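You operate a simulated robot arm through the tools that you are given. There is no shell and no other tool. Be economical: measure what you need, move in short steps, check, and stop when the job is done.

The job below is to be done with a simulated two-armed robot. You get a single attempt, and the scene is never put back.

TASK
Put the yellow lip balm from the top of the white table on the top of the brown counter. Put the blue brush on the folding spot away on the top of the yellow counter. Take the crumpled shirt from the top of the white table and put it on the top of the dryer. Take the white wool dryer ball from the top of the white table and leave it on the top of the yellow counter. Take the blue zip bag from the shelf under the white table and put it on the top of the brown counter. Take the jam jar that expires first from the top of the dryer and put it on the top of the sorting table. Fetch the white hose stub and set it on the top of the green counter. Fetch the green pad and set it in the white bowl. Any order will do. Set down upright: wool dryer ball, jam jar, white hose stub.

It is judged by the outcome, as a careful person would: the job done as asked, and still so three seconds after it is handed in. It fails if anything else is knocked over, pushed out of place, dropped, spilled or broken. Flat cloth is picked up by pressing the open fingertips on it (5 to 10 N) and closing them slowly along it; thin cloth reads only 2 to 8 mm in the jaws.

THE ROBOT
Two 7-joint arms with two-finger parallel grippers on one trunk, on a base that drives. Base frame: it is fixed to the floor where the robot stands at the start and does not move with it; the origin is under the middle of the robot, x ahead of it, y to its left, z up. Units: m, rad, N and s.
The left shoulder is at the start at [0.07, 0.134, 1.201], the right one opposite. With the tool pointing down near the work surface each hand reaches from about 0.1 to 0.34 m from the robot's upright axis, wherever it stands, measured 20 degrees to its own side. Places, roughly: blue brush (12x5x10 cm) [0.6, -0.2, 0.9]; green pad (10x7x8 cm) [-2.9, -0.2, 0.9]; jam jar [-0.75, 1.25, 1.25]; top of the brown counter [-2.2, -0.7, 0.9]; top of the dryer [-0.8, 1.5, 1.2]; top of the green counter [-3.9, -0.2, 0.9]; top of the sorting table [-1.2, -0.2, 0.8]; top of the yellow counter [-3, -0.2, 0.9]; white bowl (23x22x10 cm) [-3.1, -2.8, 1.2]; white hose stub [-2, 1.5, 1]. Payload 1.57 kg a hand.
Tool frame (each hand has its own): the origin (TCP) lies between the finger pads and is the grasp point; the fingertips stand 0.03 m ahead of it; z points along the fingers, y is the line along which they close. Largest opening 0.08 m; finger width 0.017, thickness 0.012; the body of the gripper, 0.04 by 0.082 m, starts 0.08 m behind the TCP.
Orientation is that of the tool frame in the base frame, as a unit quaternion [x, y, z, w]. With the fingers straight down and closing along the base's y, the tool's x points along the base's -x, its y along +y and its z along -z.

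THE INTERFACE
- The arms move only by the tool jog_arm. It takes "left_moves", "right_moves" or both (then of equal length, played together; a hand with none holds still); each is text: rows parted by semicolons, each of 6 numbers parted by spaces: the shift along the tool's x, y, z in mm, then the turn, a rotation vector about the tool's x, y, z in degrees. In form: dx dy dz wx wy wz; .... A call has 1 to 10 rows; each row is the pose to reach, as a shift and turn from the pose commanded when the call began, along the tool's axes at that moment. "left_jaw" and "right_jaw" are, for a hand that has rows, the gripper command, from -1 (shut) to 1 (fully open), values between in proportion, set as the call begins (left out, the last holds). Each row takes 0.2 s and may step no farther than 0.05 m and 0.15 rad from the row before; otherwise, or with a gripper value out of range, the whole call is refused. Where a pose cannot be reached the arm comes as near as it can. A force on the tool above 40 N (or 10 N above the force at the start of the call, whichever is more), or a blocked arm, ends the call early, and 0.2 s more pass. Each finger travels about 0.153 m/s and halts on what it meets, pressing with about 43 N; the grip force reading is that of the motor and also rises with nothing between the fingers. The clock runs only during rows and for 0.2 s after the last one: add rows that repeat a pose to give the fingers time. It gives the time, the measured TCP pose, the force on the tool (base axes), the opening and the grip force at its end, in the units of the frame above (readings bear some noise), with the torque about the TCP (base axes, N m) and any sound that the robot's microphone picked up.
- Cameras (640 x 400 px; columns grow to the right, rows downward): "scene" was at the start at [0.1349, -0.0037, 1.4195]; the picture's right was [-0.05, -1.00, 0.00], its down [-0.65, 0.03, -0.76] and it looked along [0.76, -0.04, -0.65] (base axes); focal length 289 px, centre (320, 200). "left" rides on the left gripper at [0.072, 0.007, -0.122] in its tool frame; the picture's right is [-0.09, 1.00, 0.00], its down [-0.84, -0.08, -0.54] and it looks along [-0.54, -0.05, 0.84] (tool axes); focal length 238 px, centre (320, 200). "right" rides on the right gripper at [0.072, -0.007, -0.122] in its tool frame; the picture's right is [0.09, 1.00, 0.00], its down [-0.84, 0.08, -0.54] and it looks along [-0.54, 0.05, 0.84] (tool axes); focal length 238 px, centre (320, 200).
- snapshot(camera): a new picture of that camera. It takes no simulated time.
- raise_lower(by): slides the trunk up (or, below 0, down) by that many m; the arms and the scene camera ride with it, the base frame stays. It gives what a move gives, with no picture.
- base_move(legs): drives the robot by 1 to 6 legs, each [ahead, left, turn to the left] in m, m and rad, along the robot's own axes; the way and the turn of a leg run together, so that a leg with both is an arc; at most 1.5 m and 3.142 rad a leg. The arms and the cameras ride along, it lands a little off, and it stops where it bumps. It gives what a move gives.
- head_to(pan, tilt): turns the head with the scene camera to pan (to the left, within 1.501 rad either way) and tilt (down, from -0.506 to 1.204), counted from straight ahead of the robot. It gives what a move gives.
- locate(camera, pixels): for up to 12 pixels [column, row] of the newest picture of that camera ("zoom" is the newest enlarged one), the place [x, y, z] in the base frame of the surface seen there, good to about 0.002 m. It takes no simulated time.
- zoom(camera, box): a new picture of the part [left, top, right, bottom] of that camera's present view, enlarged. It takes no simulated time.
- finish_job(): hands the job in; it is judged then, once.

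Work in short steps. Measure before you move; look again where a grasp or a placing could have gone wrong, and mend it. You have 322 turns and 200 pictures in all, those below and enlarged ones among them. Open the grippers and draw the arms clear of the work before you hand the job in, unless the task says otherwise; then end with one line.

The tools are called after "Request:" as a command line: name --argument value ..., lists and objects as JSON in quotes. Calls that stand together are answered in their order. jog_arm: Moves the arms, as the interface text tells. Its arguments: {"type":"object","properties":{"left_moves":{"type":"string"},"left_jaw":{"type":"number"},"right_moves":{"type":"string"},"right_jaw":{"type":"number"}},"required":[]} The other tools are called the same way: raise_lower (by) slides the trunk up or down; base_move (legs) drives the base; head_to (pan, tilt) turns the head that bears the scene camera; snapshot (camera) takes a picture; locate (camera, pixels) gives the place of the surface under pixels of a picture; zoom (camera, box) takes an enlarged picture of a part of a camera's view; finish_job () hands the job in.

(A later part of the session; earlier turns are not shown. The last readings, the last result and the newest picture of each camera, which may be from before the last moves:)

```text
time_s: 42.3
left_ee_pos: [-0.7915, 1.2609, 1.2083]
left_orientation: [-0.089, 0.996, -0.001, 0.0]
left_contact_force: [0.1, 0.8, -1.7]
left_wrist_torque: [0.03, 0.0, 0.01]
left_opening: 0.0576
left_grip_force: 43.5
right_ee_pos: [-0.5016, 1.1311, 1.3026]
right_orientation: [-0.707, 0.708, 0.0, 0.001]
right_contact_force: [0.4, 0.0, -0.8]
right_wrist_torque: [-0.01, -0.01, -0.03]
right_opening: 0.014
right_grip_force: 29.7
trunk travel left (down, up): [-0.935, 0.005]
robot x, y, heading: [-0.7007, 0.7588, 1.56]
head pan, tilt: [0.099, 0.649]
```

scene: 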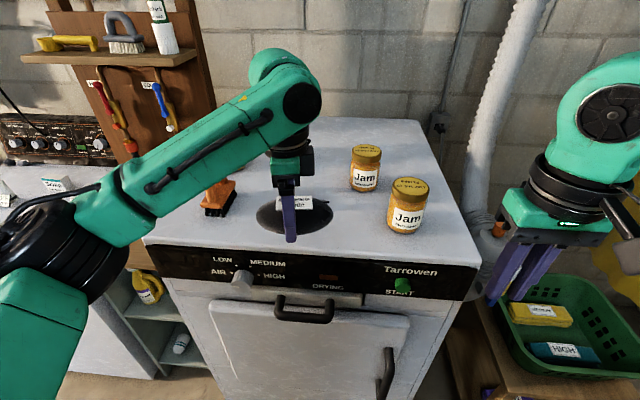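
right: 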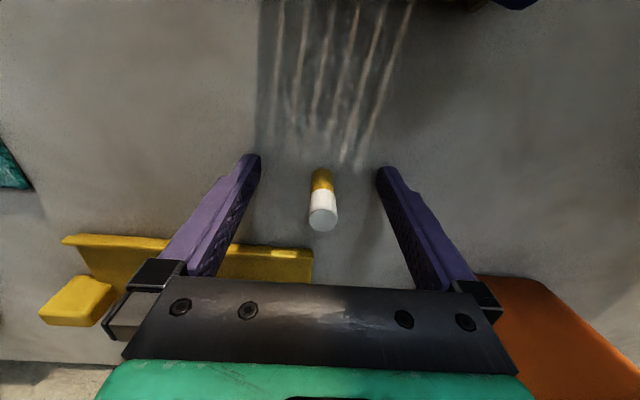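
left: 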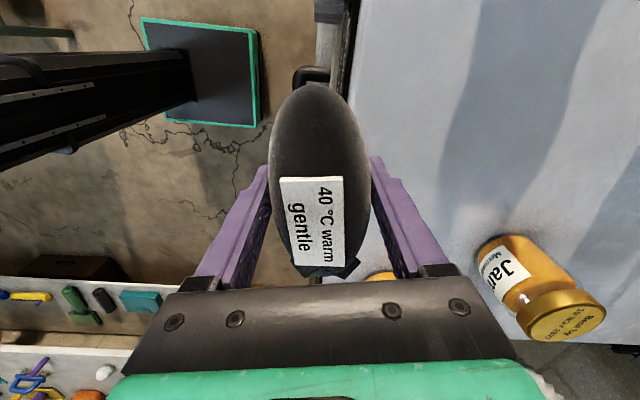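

Nearly touching; I lower 8 mm more watching the force, then open.

Request:
jog_arm --left_moves "0 0 3 0 0 0; 0 0 6 0 0 0; 0 0 6 0 0 0"

Request:
jog_arm --left_moves "0 0 0 0 0 0; 0 0 0 0 0 0; 0 0 0 0 0 0" --left_jaw 1

Request:
jog_arm --left_moves "0 0 -30 0 0 0; 0 0 -60 0 0 0; 0 0 -95 0 0 0"

Request:
snapshot --camera "left"

```text
time_s: 43.1
left_ee_pos: [-0.7918, 1.2587, 1.207]
left_orientation: [-0.088, 0.996, 0.005, 0.003]
left_contact_force: [-3.3, 6.9, 32.7]
left_wrist_torque: [-0.18, -0.45, 0.11]
left_opening: 0.0577
left_grip_force: 42.7
right_ee_pos: [-0.5033, 1.1264, 1.3055]
right_orientation: [-0.706, 0.708, 0.001, 0.001]
right_contact_force: [0.6, -0.8, -0.3]
right_wrist_torque: [0.01, 0.03, -0.04]
right_opening: 0.0138
right_grip_force: 30.0
trunk travel left (down, up): [-0.935, 0.005]
robot x, y, heading: [-0.696, 0.7601, 1.569]
head pan, tilt: [0.099, 0.649]
```

```text
time_s: 43.9
left_ee_pos: [-0.7903, 1.2588, 1.2007]
left_orientation: [-0.088, 0.996, -0.001, 0.0]
left_contact_force: [-0.3, -0.2, 0.0]
left_wrist_torque: [-0.01, -0.01, 0.02]
left_opening: 0.08
left_grip_force: 0.0
right_ee_pos: [-0.5028, 1.1298, 1.3031]
right_orientation: [-0.705, 0.709, 0.001, 0.001]
right_contact_force: [0.5, 0.1, 0.0]
right_wrist_torque: [0.01, 0.0, 0.0]
right_opening: 0.0139
right_grip_force: 30.6
trunk travel left (down, up): [-0.935, 0.005]
robot x, y, heading: [-0.6999, 0.7588, 1.562]
head pan, tilt: [0.099, 0.649]
```

```text
time_s: 44.7
left_ee_pos: [-0.7907, 1.2579, 1.2963]
left_orientation: [-0.089, 0.996, 0.0, 0.001]
left_contact_force: [0.0, -0.1, 0.1]
left_wrist_torque: [0.01, 0.0, 0.0]
left_opening: 0.0798
left_grip_force: 0.1
right_ee_pos: [-0.5015, 1.1299, 1.3034]
right_orientation: [-0.706, 0.708, 0.001, 0.001]
right_contact_force: [-0.3, 0.7, 0.3]
right_wrist_torque: [-0.02, 0.03, 0.02]
right_opening: 0.014
right_grip_force: 30.6
trunk travel left (down, up): [-0.935, 0.005]
robot x, y, heading: [-0.6991, 0.7592, 1.563]
head pan, tilt: [0.099, 0.649]
```

```text
167 pictures are left
```

left: 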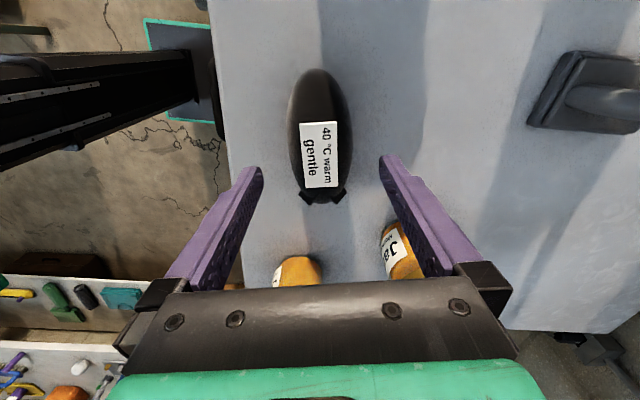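

Shirt is set down well. Next the July jar: I raise the left hand and slide the base right so the hand is above it.

Request:
jog_arm --left_moves "0 0 -25 0 0 0; 0 0 -50 0 0 0; 0 0 -70 0 0 0"

Request:
base_move --legs '[[-0.013, -0.216, 0]]'

Request:
snapshot --camera "left"

Request:
snapshot --camera "scene"

```text
time_s: 45.5
left_ee_pos: [-0.7905, 1.2577, 1.3653]
left_orientation: [-0.088, 0.996, -0.001, 0.0]
left_contact_force: [-0.3, 0.1, 0.1]
left_wrist_torque: [0.0, 0.0, 0.03]
left_opening: 0.0798
left_grip_force: 0.1
right_ee_pos: [-0.5016, 1.1285, 1.3038]
right_orientation: [-0.707, 0.707, 0.001, 0.001]
right_contact_force: [0.9, -0.3, 0.5]
right_wrist_torque: [-0.01, 0.02, -0.02]
right_opening: 0.0139
right_grip_force: 30.1
trunk travel left (down, up): [-0.935, 0.005]
robot x, y, heading: [-0.6935, 0.7562, 1.565]
head pan, tilt: [0.099, 0.649]
```

```text
time_s: 47.2
left_ee_pos: [-0.5829, 1.2454, 1.3647]
left_orientation: [-0.089, 0.996, 0.0, 0.003]
left_contact_force: [-0.8, 0.0, -0.1]
left_wrist_torque: [-0.01, -0.02, 0.01]
left_opening: 0.08
left_grip_force: 0.0
right_ee_pos: [-0.294, 1.1155, 1.3042]
right_orientation: [-0.706, 0.708, -0.001, 0.002]
right_contact_force: [-0.2, -0.2, 1.0]
right_wrist_torque: [0.04, -0.02, 0.02]
right_opening: 0.0142
right_grip_force: 30.5
trunk travel left (down, up): [-0.935, 0.005]
robot x, y, heading: [-0.4831, 0.7468, 1.564]
head pan, tilt: [0.099, 0.649]
```

```text
166 pictures are left
```

left: 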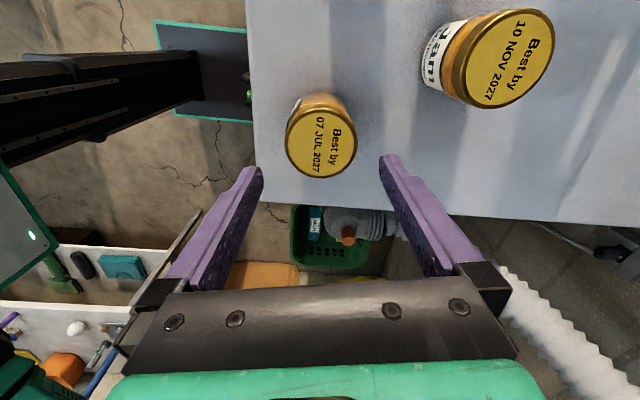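

```text
165 pictures are left
```

scene: 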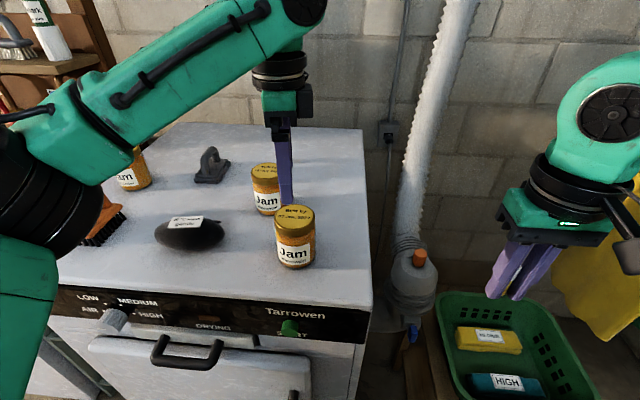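

Request:
locate --camera "left" --pixels '[[321, 141], [289, 141], [353, 141], [321, 112], [321, 174], [500, 60]]'

```text
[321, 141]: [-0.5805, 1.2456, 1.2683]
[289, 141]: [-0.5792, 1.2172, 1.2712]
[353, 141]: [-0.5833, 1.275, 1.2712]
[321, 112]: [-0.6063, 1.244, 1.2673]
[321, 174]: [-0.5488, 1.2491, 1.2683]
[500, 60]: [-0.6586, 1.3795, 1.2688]
```

Jar lid is 0.064 wide centred (-0.579,1.246). Descend to TCP z≈1.222 and check before closing.

Request:
jog_arm --left_moves "-4 0 35 0 0 0; -4 0 70 0 0 0; -4 0 105 0 0 0; -4 0 143 0 0 0; -4 0 143 0 0 0"

Request:
snapshot --camera "left"

```text
time_s: 48.4
left_ee_pos: [-0.5767, 1.2455, 1.2203]
left_orientation: [-0.089, 0.996, 0.0, 0.0]
left_contact_force: [-0.2, 0.3, 0.0]
left_wrist_torque: [0.0, -0.01, 0.0]
left_opening: 0.0802
left_grip_force: 0.1
right_ee_pos: [-0.2873, 1.1161, 1.3037]
right_orientation: [-0.706, 0.708, 0.001, 0.0]
right_contact_force: [0.0, 0.5, -0.9]
right_wrist_torque: [0.03, 0.0, -0.01]
right_opening: 0.014
right_grip_force: 30.4
trunk travel left (down, up): [-0.935, 0.005]
robot x, y, heading: [-0.4823, 0.7436, 1.563]
head pan, tilt: [0.099, 0.649]
```

```text
164 pictures are left
```

left: 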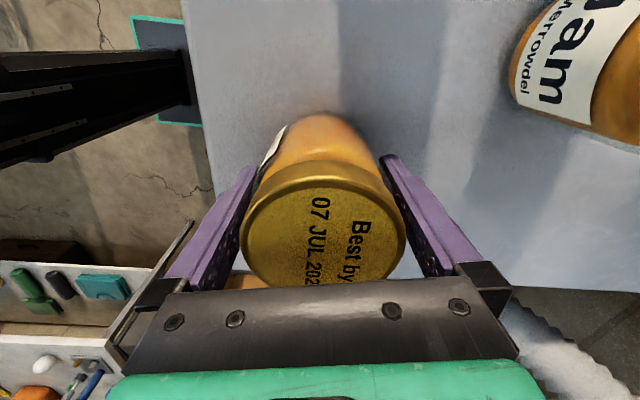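

Centred; close and lift.

Request:
jog_arm --left_moves "0 0 0 0 0 0; 0 0 0 0 0 0; 0 0 0 0 0 0" --left_jaw -1

Request:
jog_arm --left_moves "0 0 -30 0 0 0; 0 0 -70 0 0 0; 0 0 -110 0 0 0; 0 0 -130 0 0 0"

Request:
snapshot --camera "left"

```text
time_s: 49.2
left_ee_pos: [-0.5751, 1.2462, 1.2202]
left_orientation: [-0.088, 0.996, -0.001, 0.001]
left_contact_force: [-1.7, -0.1, 0.1]
left_wrist_torque: [0.08, 0.02, -0.02]
left_opening: 0.0734
left_grip_force: 42.7
right_ee_pos: [-0.2891, 1.1161, 1.3034]
right_orientation: [-0.706, 0.708, 0.001, 0.001]
right_contact_force: [-0.5, 0.4, 0.0]
right_wrist_torque: [-0.01, 0.0, 0.01]
right_opening: 0.0139
right_grip_force: 30.5
trunk travel left (down, up): [-0.935, 0.005]
robot x, y, heading: [-0.4851, 0.7414, 1.567]
head pan, tilt: [0.099, 0.649]
```

```text
time_s: 50.2
left_ee_pos: [-0.5751, 1.2448, 1.3499]
left_orientation: [-0.089, 0.996, 0.0, -0.001]
left_contact_force: [0.3, -0.1, -4.1]
left_wrist_torque: [0.0, 0.02, 0.03]
left_opening: 0.0732
left_grip_force: 43.0
right_ee_pos: [-0.288, 1.116, 1.302]
right_orientation: [-0.706, 0.708, 0.001, 0.001]
right_contact_force: [-0.7, -0.2, 0.0]
right_wrist_torque: [0.01, 0.02, 0.02]
right_opening: 0.0141
right_grip_force: 30.2
trunk travel left (down, up): [-0.935, 0.005]
robot x, y, heading: [-0.4865, 0.7443, 1.561]
head pan, tilt: [0.099, 0.649]
```

```text
163 pictures are left
```

left: 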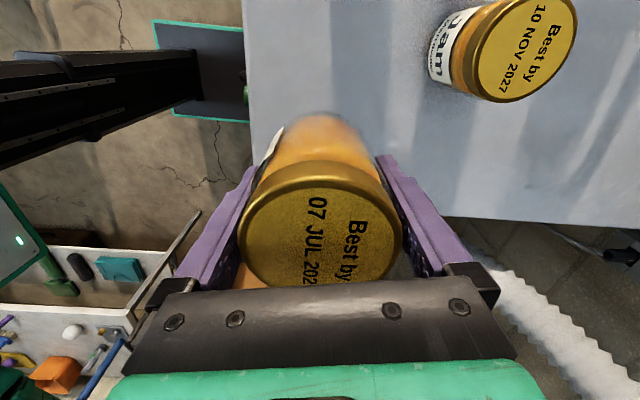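

Jar held. I back away from the dryer and look towards the sorting table (to the left).

Request:
base_move --legs '[[-0.4, 0, 0]]'

Request:
head_to --pan 1.5 --tilt 0.6

Request:
snapshot --camera "scene"

```text
time_s: 52.6
left_ee_pos: [-0.5774, 0.8559, 1.3494]
left_orientation: [-0.088, 0.996, -0.001, 0.0]
left_contact_force: [0.8, -0.3, -5.5]
left_wrist_torque: [-0.06, -0.03, -0.01]
left_opening: 0.0731
left_grip_force: 43.4
right_ee_pos: [-0.2912, 0.7254, 1.3014]
right_orientation: [-0.706, 0.709, 0.0, 0.0]
right_contact_force: [-0.3, 0.2, 0.5]
right_wrist_torque: [-0.02, -0.04, 0.02]
right_opening: 0.0141
right_grip_force: 30.1
trunk travel left (down, up): [-0.935, 0.005]
robot x, y, heading: [-0.4889, 0.3505, 1.565]
head pan, tilt: [0.099, 0.649]
```

```text
time_s: 54.2
left_ee_pos: [-0.5798, 0.8543, 1.3509]
left_orientation: [-0.088, 0.996, -0.001, 0.0]
left_contact_force: [0.3, -0.1, -6.1]
left_wrist_torque: [0.03, 0.02, 0.01]
left_opening: 0.0735
left_grip_force: 42.9
right_ee_pos: [-0.2922, 0.7241, 1.3033]
right_orientation: [-0.706, 0.708, 0.001, 0.0]
right_contact_force: [1.1, -0.4, 0.5]
right_wrist_torque: [0.01, 0.0, 0.01]
right_opening: 0.0139
right_grip_force: 30.4
trunk travel left (down, up): [-0.935, 0.005]
robot x, y, heading: [-0.4913, 0.3515, 1.564]
head pan, tilt: [1.499, 0.6]
```

```text
162 pictures are left
```

scene: 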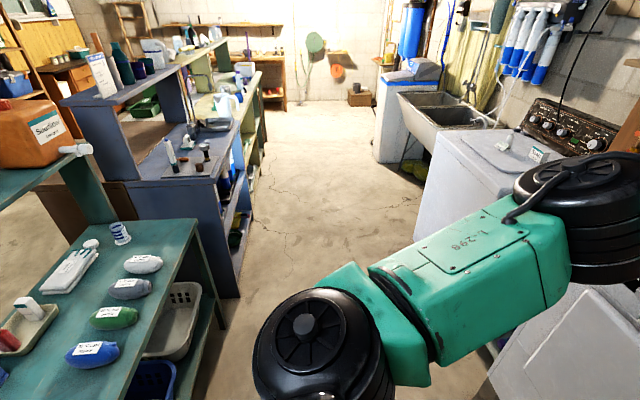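

Request:
locate --camera "scene" --pixels '[[195, 222], [140, 395], [60, 330], [121, 232], [150, 265], [100, 355], [225, 180], [110, 195], [200, 165], [75, 270], [235, 290], [180, 300]]'

Request:
zoom --camera "scene" --box '[0, 0, 320, 230]'

```text
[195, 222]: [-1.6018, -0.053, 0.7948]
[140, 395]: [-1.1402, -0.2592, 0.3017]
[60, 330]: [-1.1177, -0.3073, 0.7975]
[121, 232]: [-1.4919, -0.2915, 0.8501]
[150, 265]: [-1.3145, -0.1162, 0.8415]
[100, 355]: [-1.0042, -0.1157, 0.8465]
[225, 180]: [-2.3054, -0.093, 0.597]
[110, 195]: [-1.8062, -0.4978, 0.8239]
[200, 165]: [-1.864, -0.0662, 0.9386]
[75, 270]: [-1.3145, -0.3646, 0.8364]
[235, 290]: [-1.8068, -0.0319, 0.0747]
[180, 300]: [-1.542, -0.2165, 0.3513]
```

```text
1.74 times, centred on (160, 115) of scene
```

zoom: 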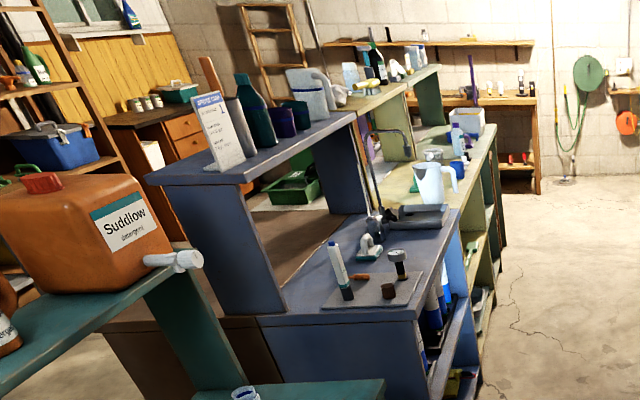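

The sorting table top is z≈0.797 with a free spot near (-1.46,-0.14). I turn left to face down the aisle, and drive along it.

Request:
base_move --legs '[[0, 0, 1.571], [1.03, -0.1, 0]]'

Request:
head_to --pan 0.6 --tilt 0.5

Request:
snapshot --camera "scene"

```text
time_s: 63.4
left_ee_pos: [-2.0244, 0.3412, 1.3514]
left_orientation: [0.773, -0.635, 0.0, 0.0]
left_contact_force: [0.1, -0.1, -4.6]
left_wrist_torque: [0.01, 0.04, -0.01]
left_opening: 0.0734
left_grip_force: 42.7
right_ee_pos: [-1.9003, 0.6321, 1.3036]
right_orientation: [1.0, 0.008, -0.002, 0.0]
right_contact_force: [0.6, 0.3, 0.2]
right_wrist_torque: [0.0, 0.01, 0.0]
right_opening: 0.0139
right_grip_force: 30.4
trunk travel left (down, up): [-0.935, 0.005]
robot x, y, heading: [-1.5253, 0.4426, -3.126]
head pan, tilt: [1.499, 0.6]
```

```text
time_s: 64.6
left_ee_pos: [-2.0267, 0.3428, 1.3517]
left_orientation: [0.772, -0.635, 0.001, -0.001]
left_contact_force: [-0.3, -0.6, -4.1]
left_wrist_torque: [-0.03, -0.02, 0.0]
left_opening: 0.0734
left_grip_force: 43.3
right_ee_pos: [-1.9027, 0.6303, 1.3037]
right_orientation: [1.0, 0.008, -0.001, 0.001]
right_contact_force: [-0.4, -0.3, -1.0]
right_wrist_torque: [-0.01, 0.01, -0.02]
right_opening: 0.0137
right_grip_force: 30.3
trunk travel left (down, up): [-0.935, 0.005]
robot x, y, heading: [-1.525, 0.4451, -3.127]
head pan, tilt: [0.6, 0.499]
```

```text
160 pictures are left
```

scene: 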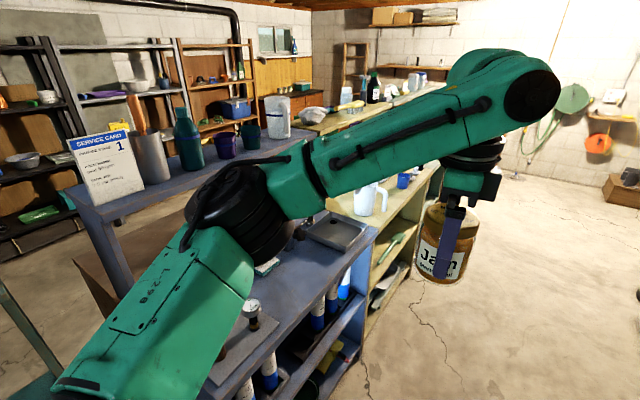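

I turn left another 90° to face the sorting table.

Request:
base_move --legs '[[0, 0, 1.555]]'

Request:
head_to --pan 0.0 --tilt 0.75

Request:
snapshot --camera "scene"

```text
time_s: 68.8
left_ee_pos: [-1.4267, -0.0576, 1.3512]
left_orientation: [0.995, 0.099, 0.0, -0.001]
left_contact_force: [-1.4, -0.2, -4.8]
left_wrist_torque: [-0.01, 0.01, -0.02]
left_opening: 0.0733
left_grip_force: 42.8
right_ee_pos: [-1.7163, 0.0652, 1.3031]
right_orientation: [0.7, 0.714, -0.001, 0.001]
right_contact_force: [-1.4, 0.3, -0.3]
right_wrist_torque: [-0.01, -0.01, -0.02]
right_opening: 0.0141
right_grip_force: 30.3
trunk travel left (down, up): [-0.935, 0.005]
robot x, y, heading: [-1.5296, 0.4387, -1.555]
head pan, tilt: [0.6, 0.499]
```

```text
time_s: 69.8
left_ee_pos: [-1.426, -0.0577, 1.3502]
left_orientation: [0.995, 0.099, 0.0, -0.001]
left_contact_force: [-0.6, 0.2, -4.1]
left_wrist_torque: [-0.01, 0.02, 0.0]
left_opening: 0.0735
left_grip_force: 42.6
right_ee_pos: [-1.716, 0.0641, 1.3033]
right_orientation: [0.7, 0.714, -0.001, 0.0]
right_contact_force: [-0.1, 0.6, -0.2]
right_wrist_torque: [0.0, 0.0, 0.01]
right_opening: 0.014
right_grip_force: 30.8
trunk travel left (down, up): [-0.935, 0.005]
robot x, y, heading: [-1.5293, 0.4394, -1.555]
head pan, tilt: [0.0, 0.75]
```

```text
159 pictures are left
```

scene: 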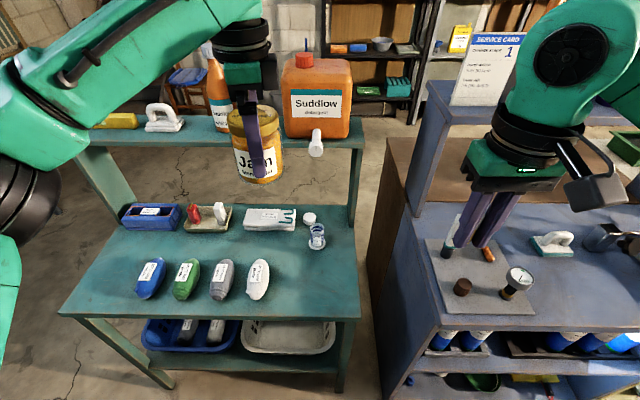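

Request:
locate --camera "scene" --pixels '[[305, 280], [264, 282], [317, 240], [355, 312], [318, 250], [330, 280], [345, 180], [310, 135], [470, 110], [395, 170]]'

```text
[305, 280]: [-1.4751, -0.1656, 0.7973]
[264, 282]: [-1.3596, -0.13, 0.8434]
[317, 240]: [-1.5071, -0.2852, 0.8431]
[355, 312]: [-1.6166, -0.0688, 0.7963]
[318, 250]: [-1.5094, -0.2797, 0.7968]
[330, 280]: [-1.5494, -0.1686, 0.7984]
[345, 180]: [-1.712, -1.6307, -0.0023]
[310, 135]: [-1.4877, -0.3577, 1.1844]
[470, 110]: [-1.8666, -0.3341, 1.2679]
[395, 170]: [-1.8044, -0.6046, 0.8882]
```

I drive ahead 0.08 and right 0.044 so the jar is above (-1.47,-0.14), and lower the trunk 0.3.

Request:
base_move --legs '[[0.083, -0.043, 0]]'

Request:
raise_lower --by -0.3

Request:
snapshot --camera "scene"

Request:
snapshot --camera "left"

```text
time_s: 71.0
left_ee_pos: [-1.4638, -0.1326, 1.3541]
left_orientation: [0.995, 0.098, -0.003, 0.003]
left_contact_force: [0.1, 0.5, -4.7]
left_wrist_torque: [-0.05, 0.02, 0.0]
left_opening: 0.0733
left_grip_force: 42.6
right_ee_pos: [-1.7544, -0.0084, 1.3067]
right_orientation: [0.701, 0.713, -0.004, 0.001]
right_contact_force: [0.4, 1.1, -0.5]
right_wrist_torque: [-0.08, 0.02, -0.01]
right_opening: 0.0138
right_grip_force: 30.5
trunk travel left (down, up): [-0.935, 0.005]
robot x, y, heading: [-1.5666, 0.3555, -1.556]
head pan, tilt: [0.0, 0.75]
```

```text
time_s: 74.0
left_ee_pos: [-1.4682, -0.1408, 1.0515]
left_orientation: [0.995, 0.099, 0.0, -0.001]
left_contact_force: [-0.2, -0.5, -3.8]
left_wrist_torque: [0.0, -0.01, -0.01]
left_opening: 0.073
left_grip_force: 43.1
right_ee_pos: [-1.7581, -0.0175, 1.0044]
right_orientation: [0.701, 0.713, 0.0, 0.001]
right_contact_force: [0.8, 0.8, 0.7]
right_wrist_torque: [-0.01, 0.0, -0.03]
right_opening: 0.0137
right_grip_force: 30.4
trunk travel left (down, up): [-0.635, 0.305]
robot x, y, heading: [-1.569, 0.3611, -1.557]
head pan, tilt: [0.0, 0.75]
```

```text
158 pictures are left
```

scene: 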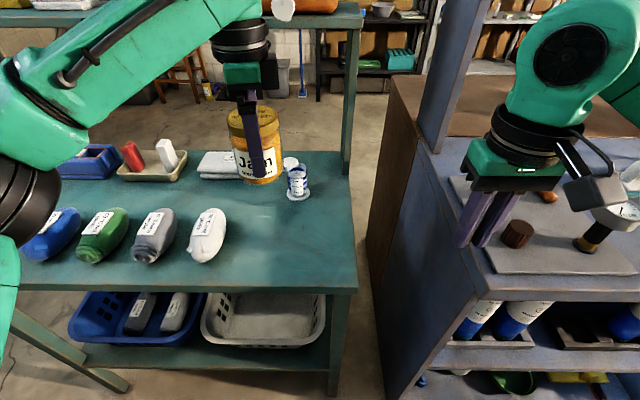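

```text
157 pictures are left
```

left: 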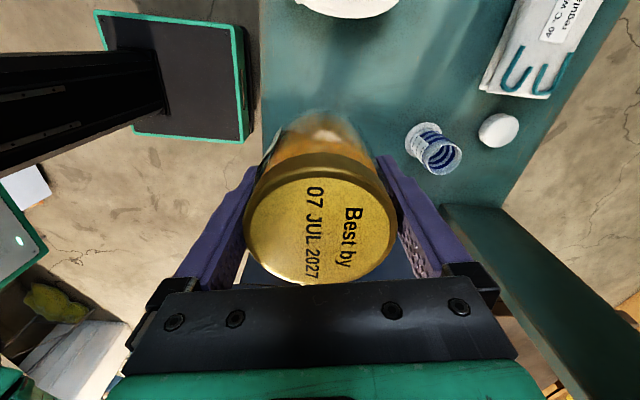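

The jar is over free table. Lower the left arm toward z≈0.852.

Request:
jog_arm --left_moves "0 0 40 0 0 0; 0 0 80 0 0 0; 0 0 120 0 0 0; 0 0 160 0 0 0; 0 0 185 0 0 0; 0 0 194 0 0 0; 0 0 194 0 0 0"

Request:
snapshot --camera "scene"

```text
time_s: 75.5
left_ee_pos: [-1.4695, -0.1418, 0.8596]
left_orientation: [0.995, 0.098, -0.001, 0.001]
left_contact_force: [1.4, -2.1, 7.4]
left_wrist_torque: [0.24, 0.17, -0.02]
left_opening: 0.0729
left_grip_force: 43.1
right_ee_pos: [-1.7578, -0.0181, 1.0036]
right_orientation: [0.7, 0.714, -0.002, 0.002]
right_contact_force: [-0.1, -0.6, 0.2]
right_wrist_torque: [0.01, 0.02, -0.03]
right_opening: 0.014
right_grip_force: 30.7
trunk travel left (down, up): [-0.635, 0.305]
robot x, y, heading: [-1.5655, 0.3615, -1.555]
head pan, tilt: [0.0, 0.75]
```

```text
156 pictures are left
```

scene: 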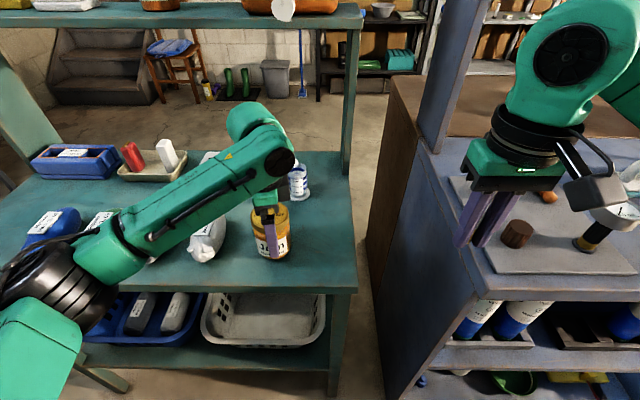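

Force 7 N upward: the jar rests on the table. I open the jaws and lift straight up.

Request:
jog_arm --left_moves "0 0 0 0 0 0; 0 0 0 0 0 0; 0 0 0 0 0 0" --left_jaw 1

Request:
jog_arm --left_moves "0 0 -35 0 0 0; 0 0 -75 0 0 0; 0 0 -115 0 0 0; 0 0 -155 0 0 0; 0 0 -190 0 0 0"

Request:
snapshot --camera "scene"

```text
time_s: 76.3
left_ee_pos: [-1.4692, -0.1423, 0.8585]
left_orientation: [0.995, 0.099, 0.0, 0.0]
left_contact_force: [-0.1, -0.1, 0.3]
left_wrist_torque: [-0.01, 0.01, -0.01]
left_opening: 0.0802
left_grip_force: 0.1
right_ee_pos: [-1.757, -0.0165, 1.003]
right_orientation: [0.701, 0.713, -0.001, 0.002]
right_contact_force: [-0.3, 0.6, 0.2]
right_wrist_torque: [0.03, -0.01, -0.04]
right_opening: 0.0138
right_grip_force: 30.7
trunk travel left (down, up): [-0.635, 0.305]
robot x, y, heading: [-1.5705, 0.3603, -1.552]
head pan, tilt: [0.0, 0.75]
```

```text
time_s: 77.5
left_ee_pos: [-1.4676, -0.1399, 1.0483]
left_orientation: [0.995, 0.099, -0.001, 0.0]
left_contact_force: [-0.6, -0.7, 0.3]
left_wrist_torque: [-0.02, 0.03, 0.01]
left_opening: 0.0798
left_grip_force: 0.0
right_ee_pos: [-1.7577, -0.0158, 1.003]
right_orientation: [0.701, 0.713, -0.001, 0.001]
right_contact_force: [-0.4, -1.2, -0.1]
right_wrist_torque: [-0.03, -0.01, -0.01]
right_opening: 0.014
right_grip_force: 29.9
trunk travel left (down, up): [-0.635, 0.305]
robot x, y, heading: [-1.5657, 0.3564, -1.56]
head pan, tilt: [0.0, 0.75]
```

```text
155 pictures are left
```

scene: 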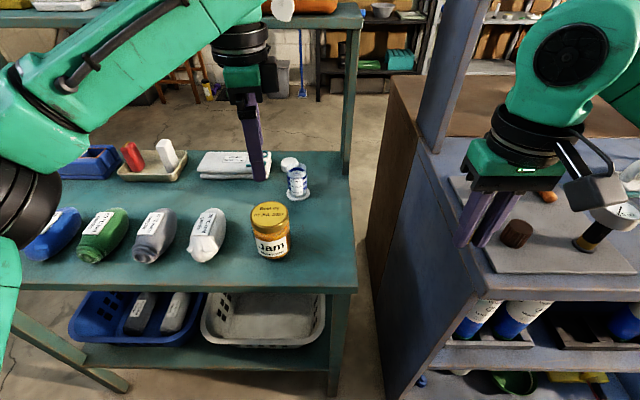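

Jar is upright on the sorting table. I back off, turn right to face down the aisle, and look right for the hose stub.

Request:
base_move --legs '[[-0.12, 0, 0], [0, 0, -1.56]]'

Request:
head_to --pan -1.0 --tilt 0.35

Request:
snapshot --camera "scene"

Request:
head_to --pan 0.5 --tilt 0.4

Request:
snapshot --camera "scene"

```text
time_s: 82.6
left_ee_pos: [-2.0677, 0.3804, 1.0462]
left_orientation: [0.773, -0.635, 0.0, 0.0]
left_contact_force: [0.4, 0.5, -0.7]
left_wrist_torque: [-0.01, 0.02, -0.04]
left_opening: 0.08
left_grip_force: 0.0
right_ee_pos: [-1.9432, 0.67, 1.0023]
right_orientation: [1.0, 0.009, -0.002, 0.0]
right_contact_force: [-0.2, -0.4, 0.3]
right_wrist_torque: [-0.01, 0.02, 0.04]
right_opening: 0.0138
right_grip_force: 30.8
trunk travel left (down, up): [-0.635, 0.305]
robot x, y, heading: [-1.5706, 0.4808, -3.132]
head pan, tilt: [0.0, 0.75]
```

```text
time_s: 83.9
left_ee_pos: [-2.0696, 0.3805, 1.0462]
left_orientation: [0.772, -0.636, 0.0, 0.0]
left_contact_force: [-0.3, 0.3, 0.6]
left_wrist_torque: [-0.03, 0.01, 0.03]
left_opening: 0.0801
left_grip_force: 0.0
right_ee_pos: [-1.945, 0.6702, 1.0033]
right_orientation: [1.0, 0.007, -0.001, 0.0]
right_contact_force: [0.2, -0.1, 0.2]
right_wrist_torque: [0.02, -0.02, 0.0]
right_opening: 0.0138
right_grip_force: 30.1
trunk travel left (down, up): [-0.635, 0.305]
robot x, y, heading: [-1.5709, 0.4751, -3.134]
head pan, tilt: [-1.0, 0.351]
```

```text
154 pictures are left
```

scene: 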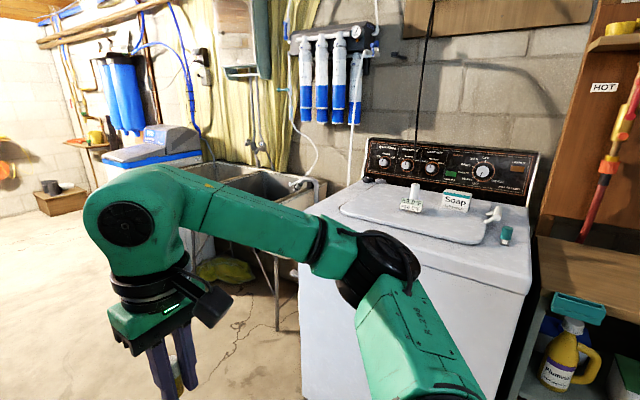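

```text
time_s: 85.5
left_ee_pos: [-2.0676, 0.3806, 1.0467]
left_orientation: [0.772, -0.636, 0.0, 0.001]
left_contact_force: [0.5, -0.8, 0.5]
left_wrist_torque: [-0.01, 0.0, 0.02]
left_opening: 0.0801
left_grip_force: 0.2
right_ee_pos: [-1.944, 0.6714, 1.0036]
right_orientation: [1.0, 0.009, -0.002, -0.001]
right_contact_force: [0.6, 0.6, 0.2]
right_wrist_torque: [-0.01, 0.0, 0.0]
right_opening: 0.014
right_grip_force: 30.4
trunk travel left (down, up): [-0.635, 0.305]
robot x, y, heading: [-1.5702, 0.4776, -3.134]
head pan, tilt: [0.499, 0.4]
```

```text
153 pictures are left
```

scene: 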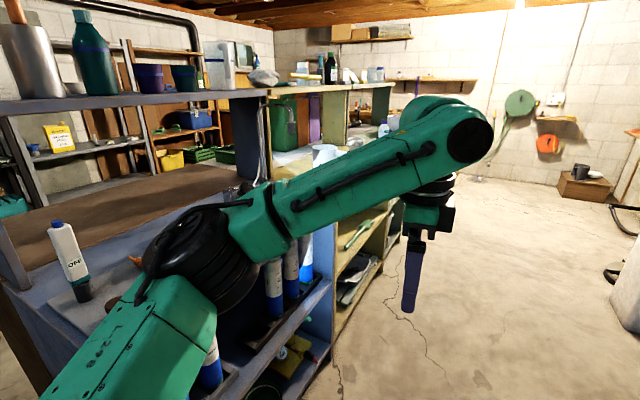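

Request:
head_to --pan -1.1 --tilt 0.4

Request:
zoom --camera "scene" --box '[260, 120, 520, 270]'

Request:
snapshot --camera "scene"

```text
time_s: 87.2
left_ee_pos: [-2.0678, 0.38, 1.0469]
left_orientation: [0.772, -0.635, 0.0, 0.0]
left_contact_force: [-0.5, -0.2, -0.2]
left_wrist_torque: [0.05, 0.01, 0.03]
left_opening: 0.0798
left_grip_force: 0.0
right_ee_pos: [-1.9436, 0.6704, 1.0036]
right_orientation: [1.0, 0.009, -0.001, 0.001]
right_contact_force: [-0.1, 0.1, -0.1]
right_wrist_torque: [0.02, 0.01, 0.04]
right_opening: 0.014
right_grip_force: 30.3
trunk travel left (down, up): [-0.635, 0.305]
robot x, y, heading: [-1.5677, 0.4807, -3.137]
head pan, tilt: [-1.1, 0.4]
```

```text
2.46 times, centred on (390, 195) of scene
```

zoom: 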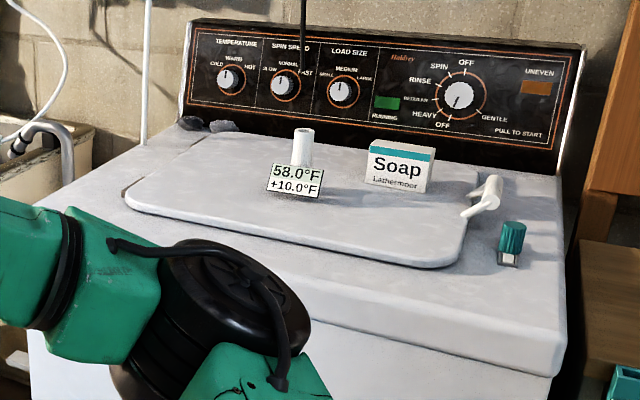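

```text
151 pictures are left
```

scene: 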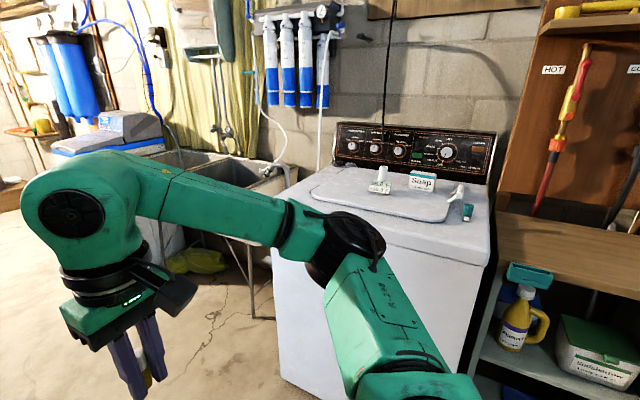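

Request:
locate --camera "zoom" --pixels '[[303, 135], [300, 158], [490, 190], [510, 235], [400, 165], [230, 125], [480, 210], [345, 240], [200, 150]]'

```text
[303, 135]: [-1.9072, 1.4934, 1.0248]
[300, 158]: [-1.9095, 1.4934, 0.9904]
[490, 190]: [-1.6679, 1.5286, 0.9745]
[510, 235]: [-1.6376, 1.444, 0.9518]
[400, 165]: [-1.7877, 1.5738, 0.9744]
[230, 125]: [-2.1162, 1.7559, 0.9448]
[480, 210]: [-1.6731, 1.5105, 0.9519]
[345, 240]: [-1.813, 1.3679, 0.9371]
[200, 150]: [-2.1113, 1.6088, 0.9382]
```

The white upright tube at (-1.907,1.493) is likely the stub; I move along and face the washer for a closer look.

Request:
base_move --legs '[[0.25, 0, 0], [0, 0, -1.566]]'

Request:
head_to --pan 0.0 --tilt 0.5

Request:
snapshot --camera "scene"

Request:
zoom --camera "scene" --box '[230, 80, 440, 230]'

```text
time_s: 92.8
left_ee_pos: [-1.9192, 0.9752, 1.0467]
left_orientation: [-0.098, 0.995, 0.0, 0.0]
left_contact_force: [0.8, -0.5, 0.5]
left_wrist_torque: [0.02, 0.0, -0.03]
left_opening: 0.0798
left_grip_force: 0.0
right_ee_pos: [-1.6294, 0.851, 1.0037]
right_orientation: [0.713, -0.701, -0.001, -0.002]
right_contact_force: [0.5, 0.3, -0.2]
right_wrist_torque: [-0.01, 0.0, 0.02]
right_opening: 0.0141
right_grip_force: 30.2
trunk travel left (down, up): [-0.635, 0.305]
robot x, y, heading: [-1.8187, 0.474, 1.583]
head pan, tilt: [-1.1, 0.4]
```

```text
time_s: 94.1
left_ee_pos: [-1.9206, 0.9751, 1.0466]
left_orientation: [-0.098, 0.995, 0.0, 0.0]
left_contact_force: [-0.3, 0.5, -0.3]
left_wrist_torque: [-0.03, -0.02, -0.01]
left_opening: 0.0801
left_grip_force: 0.1
right_ee_pos: [-1.6276, 0.8515, 1.0039]
right_orientation: [0.713, -0.701, -0.001, -0.001]
right_contact_force: [0.2, 0.3, 0.5]
right_wrist_torque: [-0.02, 0.03, 0.01]
right_opening: 0.014
right_grip_force: 30.1
trunk travel left (down, up): [-0.635, 0.305]
robot x, y, heading: [-1.8175, 0.4747, 1.583]
head pan, tilt: [0.0, 0.499]
```

```text
150 pictures are left
```

scene: 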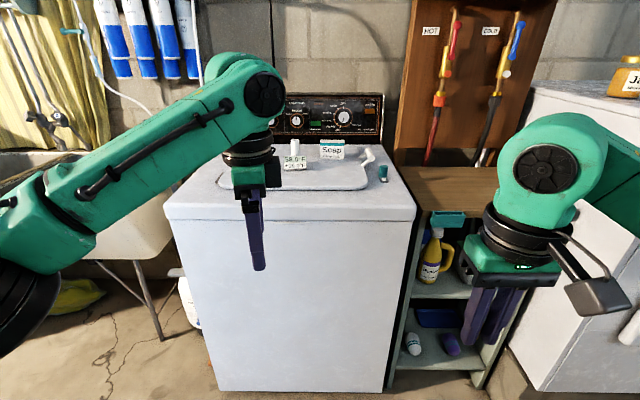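

```text
2.67 times, centred on (335, 155) of scene
```

zoom: 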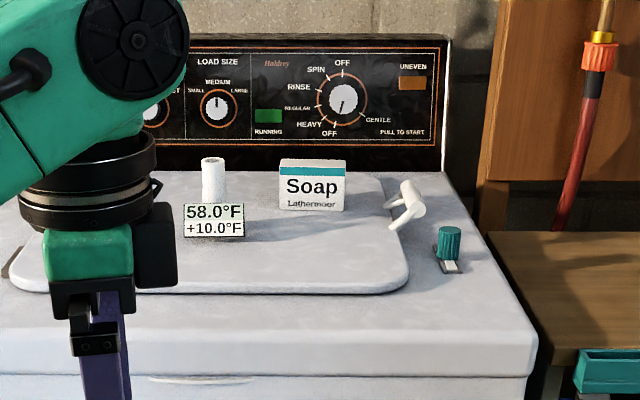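

The upright white tube looks hollow — the hose stub — with a small thermometer display in front. I raise 0.2, drive 0.35 closer and view from above.

Request:
raise_lower --by 0.2

Request:
base_move --legs '[[0.36, 0, -0.01]]'

Request:
snapshot --camera "left"

Request:
head_to --pan 0.0 --tilt 0.7

Request:
snapshot --camera "scene"

```text
time_s: 96.3
left_ee_pos: [-1.921, 0.9754, 1.247]
left_orientation: [-0.099, 0.995, 0.0, 0.0]
left_contact_force: [0.3, 0.8, -0.9]
left_wrist_torque: [0.0, 0.01, -0.03]
left_opening: 0.0799
left_grip_force: 0.1
right_ee_pos: [-1.6298, 0.8514, 1.2038]
right_orientation: [0.713, -0.702, -0.002, -0.001]
right_contact_force: [0.1, 0.4, 0.4]
right_wrist_torque: [-0.04, 0.0, -0.01]
right_opening: 0.014
right_grip_force: 30.3
trunk travel left (down, up): [-0.835, 0.105]
robot x, y, heading: [-1.8199, 0.4765, 1.582]
head pan, tilt: [0.0, 0.499]
```

```text
time_s: 98.6
left_ee_pos: [-1.9161, 1.3371, 1.2473]
left_orientation: [-0.092, 0.996, 0.002, 0.0]
left_contact_force: [-0.1, -0.2, -0.7]
left_wrist_torque: [0.0, 0.01, 0.0]
left_opening: 0.0798
left_grip_force: 0.1
right_ee_pos: [-1.6282, 1.2097, 1.2034]
right_orientation: [0.709, -0.705, -0.002, -0.002]
right_contact_force: [1.1, -0.3, 0.2]
right_wrist_torque: [0.03, 0.0, 0.0]
right_opening: 0.0141
right_grip_force: 30.2
trunk travel left (down, up): [-0.835, 0.105]
robot x, y, heading: [-1.8205, 0.8387, 1.572]
head pan, tilt: [0.0, 0.499]
```

```text
148 pictures are left
```

left: 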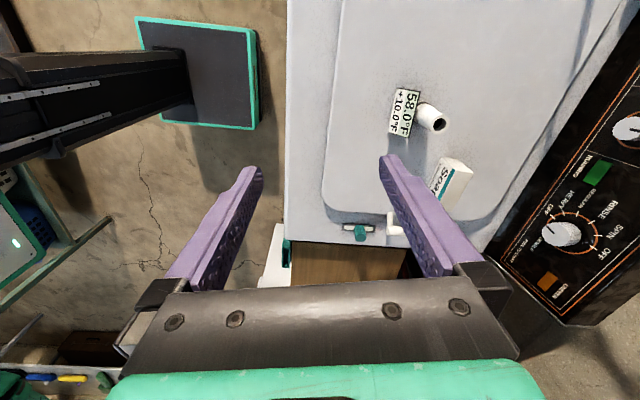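

```text
time_s: 99.4
left_ee_pos: [-1.9162, 1.3385, 1.2464]
left_orientation: [-0.093, 0.996, 0.0, 0.0]
left_contact_force: [-0.6, -0.3, 0.2]
left_wrist_torque: [-0.01, -0.02, -0.03]
left_opening: 0.0796
left_grip_force: 0.1
right_ee_pos: [-1.6292, 1.2125, 1.2027]
right_orientation: [0.71, -0.704, -0.001, 0.0]
right_contact_force: [-0.2, 0.4, 0.9]
right_wrist_torque: [-0.01, -0.03, 0.01]
right_opening: 0.0138
right_grip_force: 30.0
trunk travel left (down, up): [-0.835, 0.105]
robot x, y, heading: [-1.8221, 0.8398, 1.571]
head pan, tilt: [0.0, 0.7]
```

```text
147 pictures are left
```

scene: 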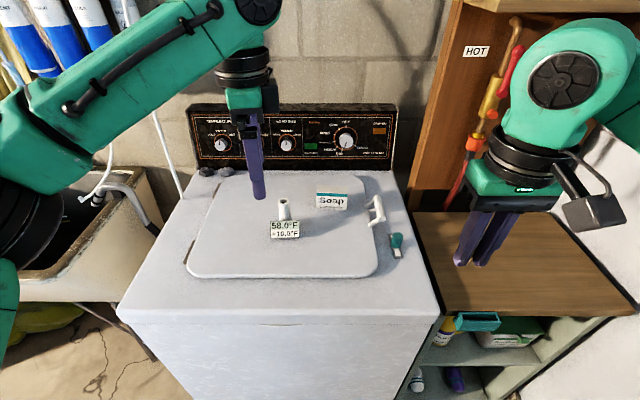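

Request:
zoom --camera "left" --box '[370, 70, 490, 145]'

Request:
zoom --camera "scene" --box '[240, 180, 360, 255]'

Request:
locate --camera "left" --pixels '[[441, 125], [425, 106], [418, 115], [395, 97], [416, 97], [390, 128], [408, 135], [450, 160], [440, 190]]'

```text
5.33 times, centred on (430, 108) of left
```

zoom: 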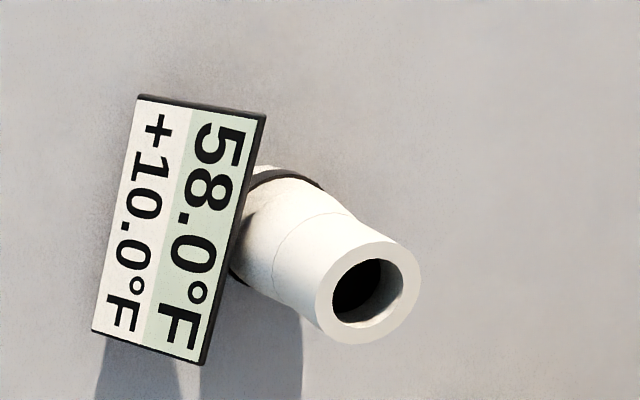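

```text
5.33 times, centred on (300, 218) of scene
```

zoom: 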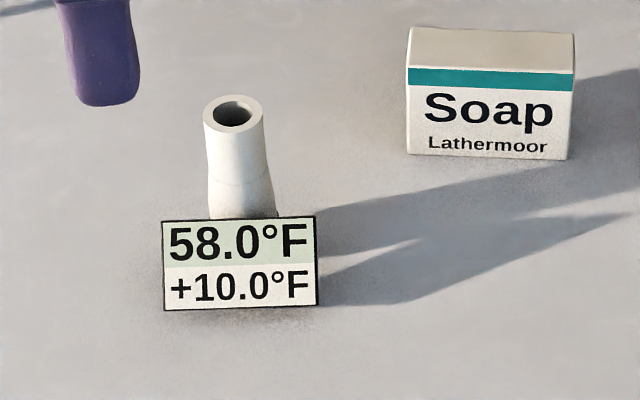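

```text
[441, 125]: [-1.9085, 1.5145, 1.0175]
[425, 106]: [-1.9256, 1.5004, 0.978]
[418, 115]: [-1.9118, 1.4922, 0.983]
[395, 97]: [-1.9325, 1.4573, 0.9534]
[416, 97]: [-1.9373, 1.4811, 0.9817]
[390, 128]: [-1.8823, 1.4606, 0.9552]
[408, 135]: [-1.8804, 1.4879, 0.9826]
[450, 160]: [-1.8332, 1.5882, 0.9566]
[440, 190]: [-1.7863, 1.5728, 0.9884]
```

The display is strapped to the stub, so they move together. I'll grip the tube's upper part with jaws closing along x; first rotate the left wrist back and check the washer's front edge.

Request:
locate --camera "scene" --pixels '[[280, 316], [280, 345], [280, 395]]'

Request:
jog_arm --left_moves "0 0 0 0 0 -7.95; 0 0 0 0 0 -15.9; 0 0 0 0 0 -23.85; 0 0 0 0 0 -31.8; 0 0 0 0 0 -39.75; 0 0 0 0 0 -47.7; 0 0 0 0 0 -55.65; 0 0 0 0 0 -63.6; 0 0 0 0 0 -71.5; 0 0 0 0 0 -79.5" --left_jaw 0.5

```text
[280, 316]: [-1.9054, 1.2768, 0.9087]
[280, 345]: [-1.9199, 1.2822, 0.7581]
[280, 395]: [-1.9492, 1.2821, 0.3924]
```

```text
time_s: 101.6
left_ee_pos: [-1.9163, 1.3383, 1.2478]
left_orientation: [0.709, -0.705, 0.0, 0.0]
left_contact_force: [0.4, 0.0, -0.7]
left_wrist_torque: [-0.02, 0.02, -0.01]
left_opening: 0.0599
left_grip_force: 0.0
right_ee_pos: [-1.6292, 1.2117, 1.2036]
right_orientation: [0.709, -0.705, -0.001, -0.002]
right_contact_force: [0.7, 0.0, 0.3]
right_wrist_torque: [0.03, -0.03, 0.02]
right_opening: 0.0139
right_grip_force: 30.6
trunk travel left (down, up): [-0.835, 0.105]
robot x, y, heading: [-1.8214, 0.8397, 1.573]
head pan, tilt: [0.0, 0.7]
```

Washer front is at y=1.277. I drive ahead 0.15, then centre the left hand over the tube.

Request:
base_move --legs '[[0.15, 0, 0]]'

Request:
snapshot --camera "left"

```text
time_s: 103.0
left_ee_pos: [-1.9183, 1.4853, 1.2493]
left_orientation: [0.708, -0.706, 0.0, -0.001]
left_contact_force: [-0.2, -1.1, 0.5]
left_wrist_torque: [-0.01, -0.02, 0.03]
left_opening: 0.0598
left_grip_force: 0.0
right_ee_pos: [-1.6278, 1.3586, 1.2048]
right_orientation: [0.71, -0.704, -0.003, -0.002]
right_contact_force: [-0.7, -1.1, -0.4]
right_wrist_torque: [0.05, 0.01, 0.01]
right_opening: 0.0138
right_grip_force: 30.4
trunk travel left (down, up): [-0.835, 0.105]
robot x, y, heading: [-1.8243, 0.9889, 1.575]
head pan, tilt: [0.0, 0.7]
```

```text
144 pictures are left
```

left: 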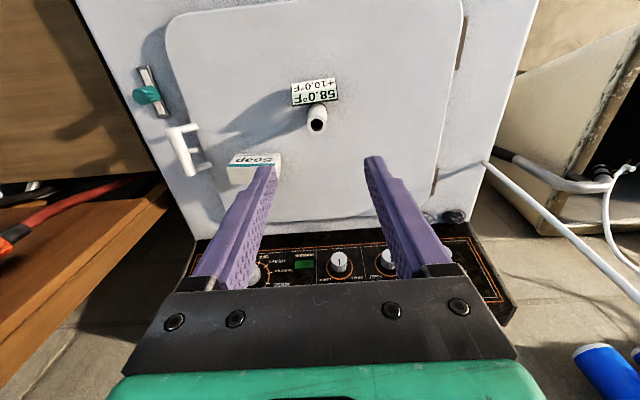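

Request:
zoom --camera "left" --box '[270, 60, 366, 140]'

Request:
locate --camera "zoom" --pixels '[[255, 300], [380, 300], [315, 350], [315, 240], [150, 150], [460, 150], [450, 240], [150, 290]]'

```text
5.00 times, centred on (318, 100) of left
```

zoom: 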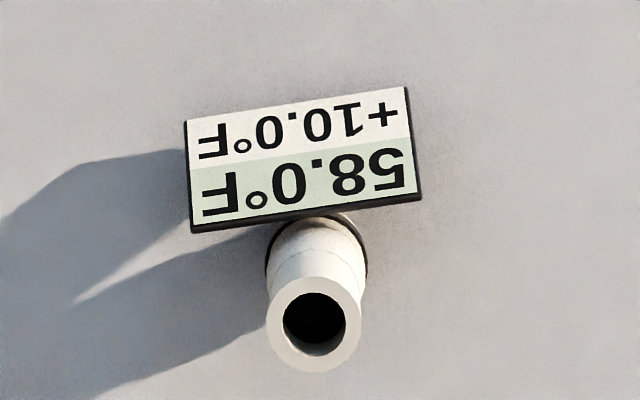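

```text
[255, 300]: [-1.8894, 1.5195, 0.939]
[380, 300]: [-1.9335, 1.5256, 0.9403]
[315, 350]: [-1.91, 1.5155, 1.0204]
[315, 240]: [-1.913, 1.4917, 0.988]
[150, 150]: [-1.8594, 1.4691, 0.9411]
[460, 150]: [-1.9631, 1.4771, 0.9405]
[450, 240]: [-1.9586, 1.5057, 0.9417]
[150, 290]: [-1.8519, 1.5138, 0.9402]
```

Tube axis ≈ (-1.911,1.505), top 1.02. I descend to TCP z≈1.01 in steps.

Request:
jog_arm --left_moves "-20 -7 40 0 0 0; -20 -7 80 0 0 0; -20 -7 120 0 0 0; -20 -7 160 0 0 0; -20 -7 180 0 0 0; -20 -7 180 0 0 0"

Request:
snapshot --camera "left"

```text
time_s: 104.3
left_ee_pos: [-1.9128, 1.5078, 1.0681]
left_orientation: [0.709, -0.705, -0.001, 0.0]
left_contact_force: [0.0, -0.3, 0.3]
left_wrist_torque: [0.0, -0.02, 0.01]
left_opening: 0.0598
left_grip_force: 0.0
right_ee_pos: [-1.629, 1.3612, 1.2031]
right_orientation: [0.709, -0.705, -0.001, -0.001]
right_contact_force: [-0.1, -0.6, 0.8]
right_wrist_torque: [0.01, 0.03, 0.0]
right_opening: 0.0141
right_grip_force: 30.3
trunk travel left (down, up): [-0.835, 0.105]
robot x, y, heading: [-1.8201, 0.9827, 1.572]
head pan, tilt: [0.0, 0.7]
```

```text
142 pictures are left
```

left: 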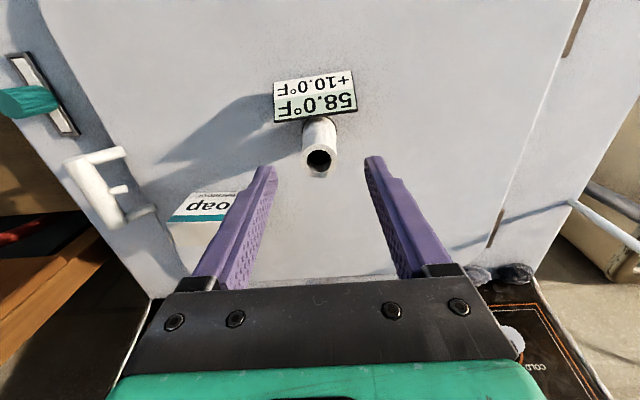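

Request:
locate --camera "left" --pixels '[[319, 174], [308, 165], [333, 165], [319, 148], [275, 120], [356, 110]]'

```text
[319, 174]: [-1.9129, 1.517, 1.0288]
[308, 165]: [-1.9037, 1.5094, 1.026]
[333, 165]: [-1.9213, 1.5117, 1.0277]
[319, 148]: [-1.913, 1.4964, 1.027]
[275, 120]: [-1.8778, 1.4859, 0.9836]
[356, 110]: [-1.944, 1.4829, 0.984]
```

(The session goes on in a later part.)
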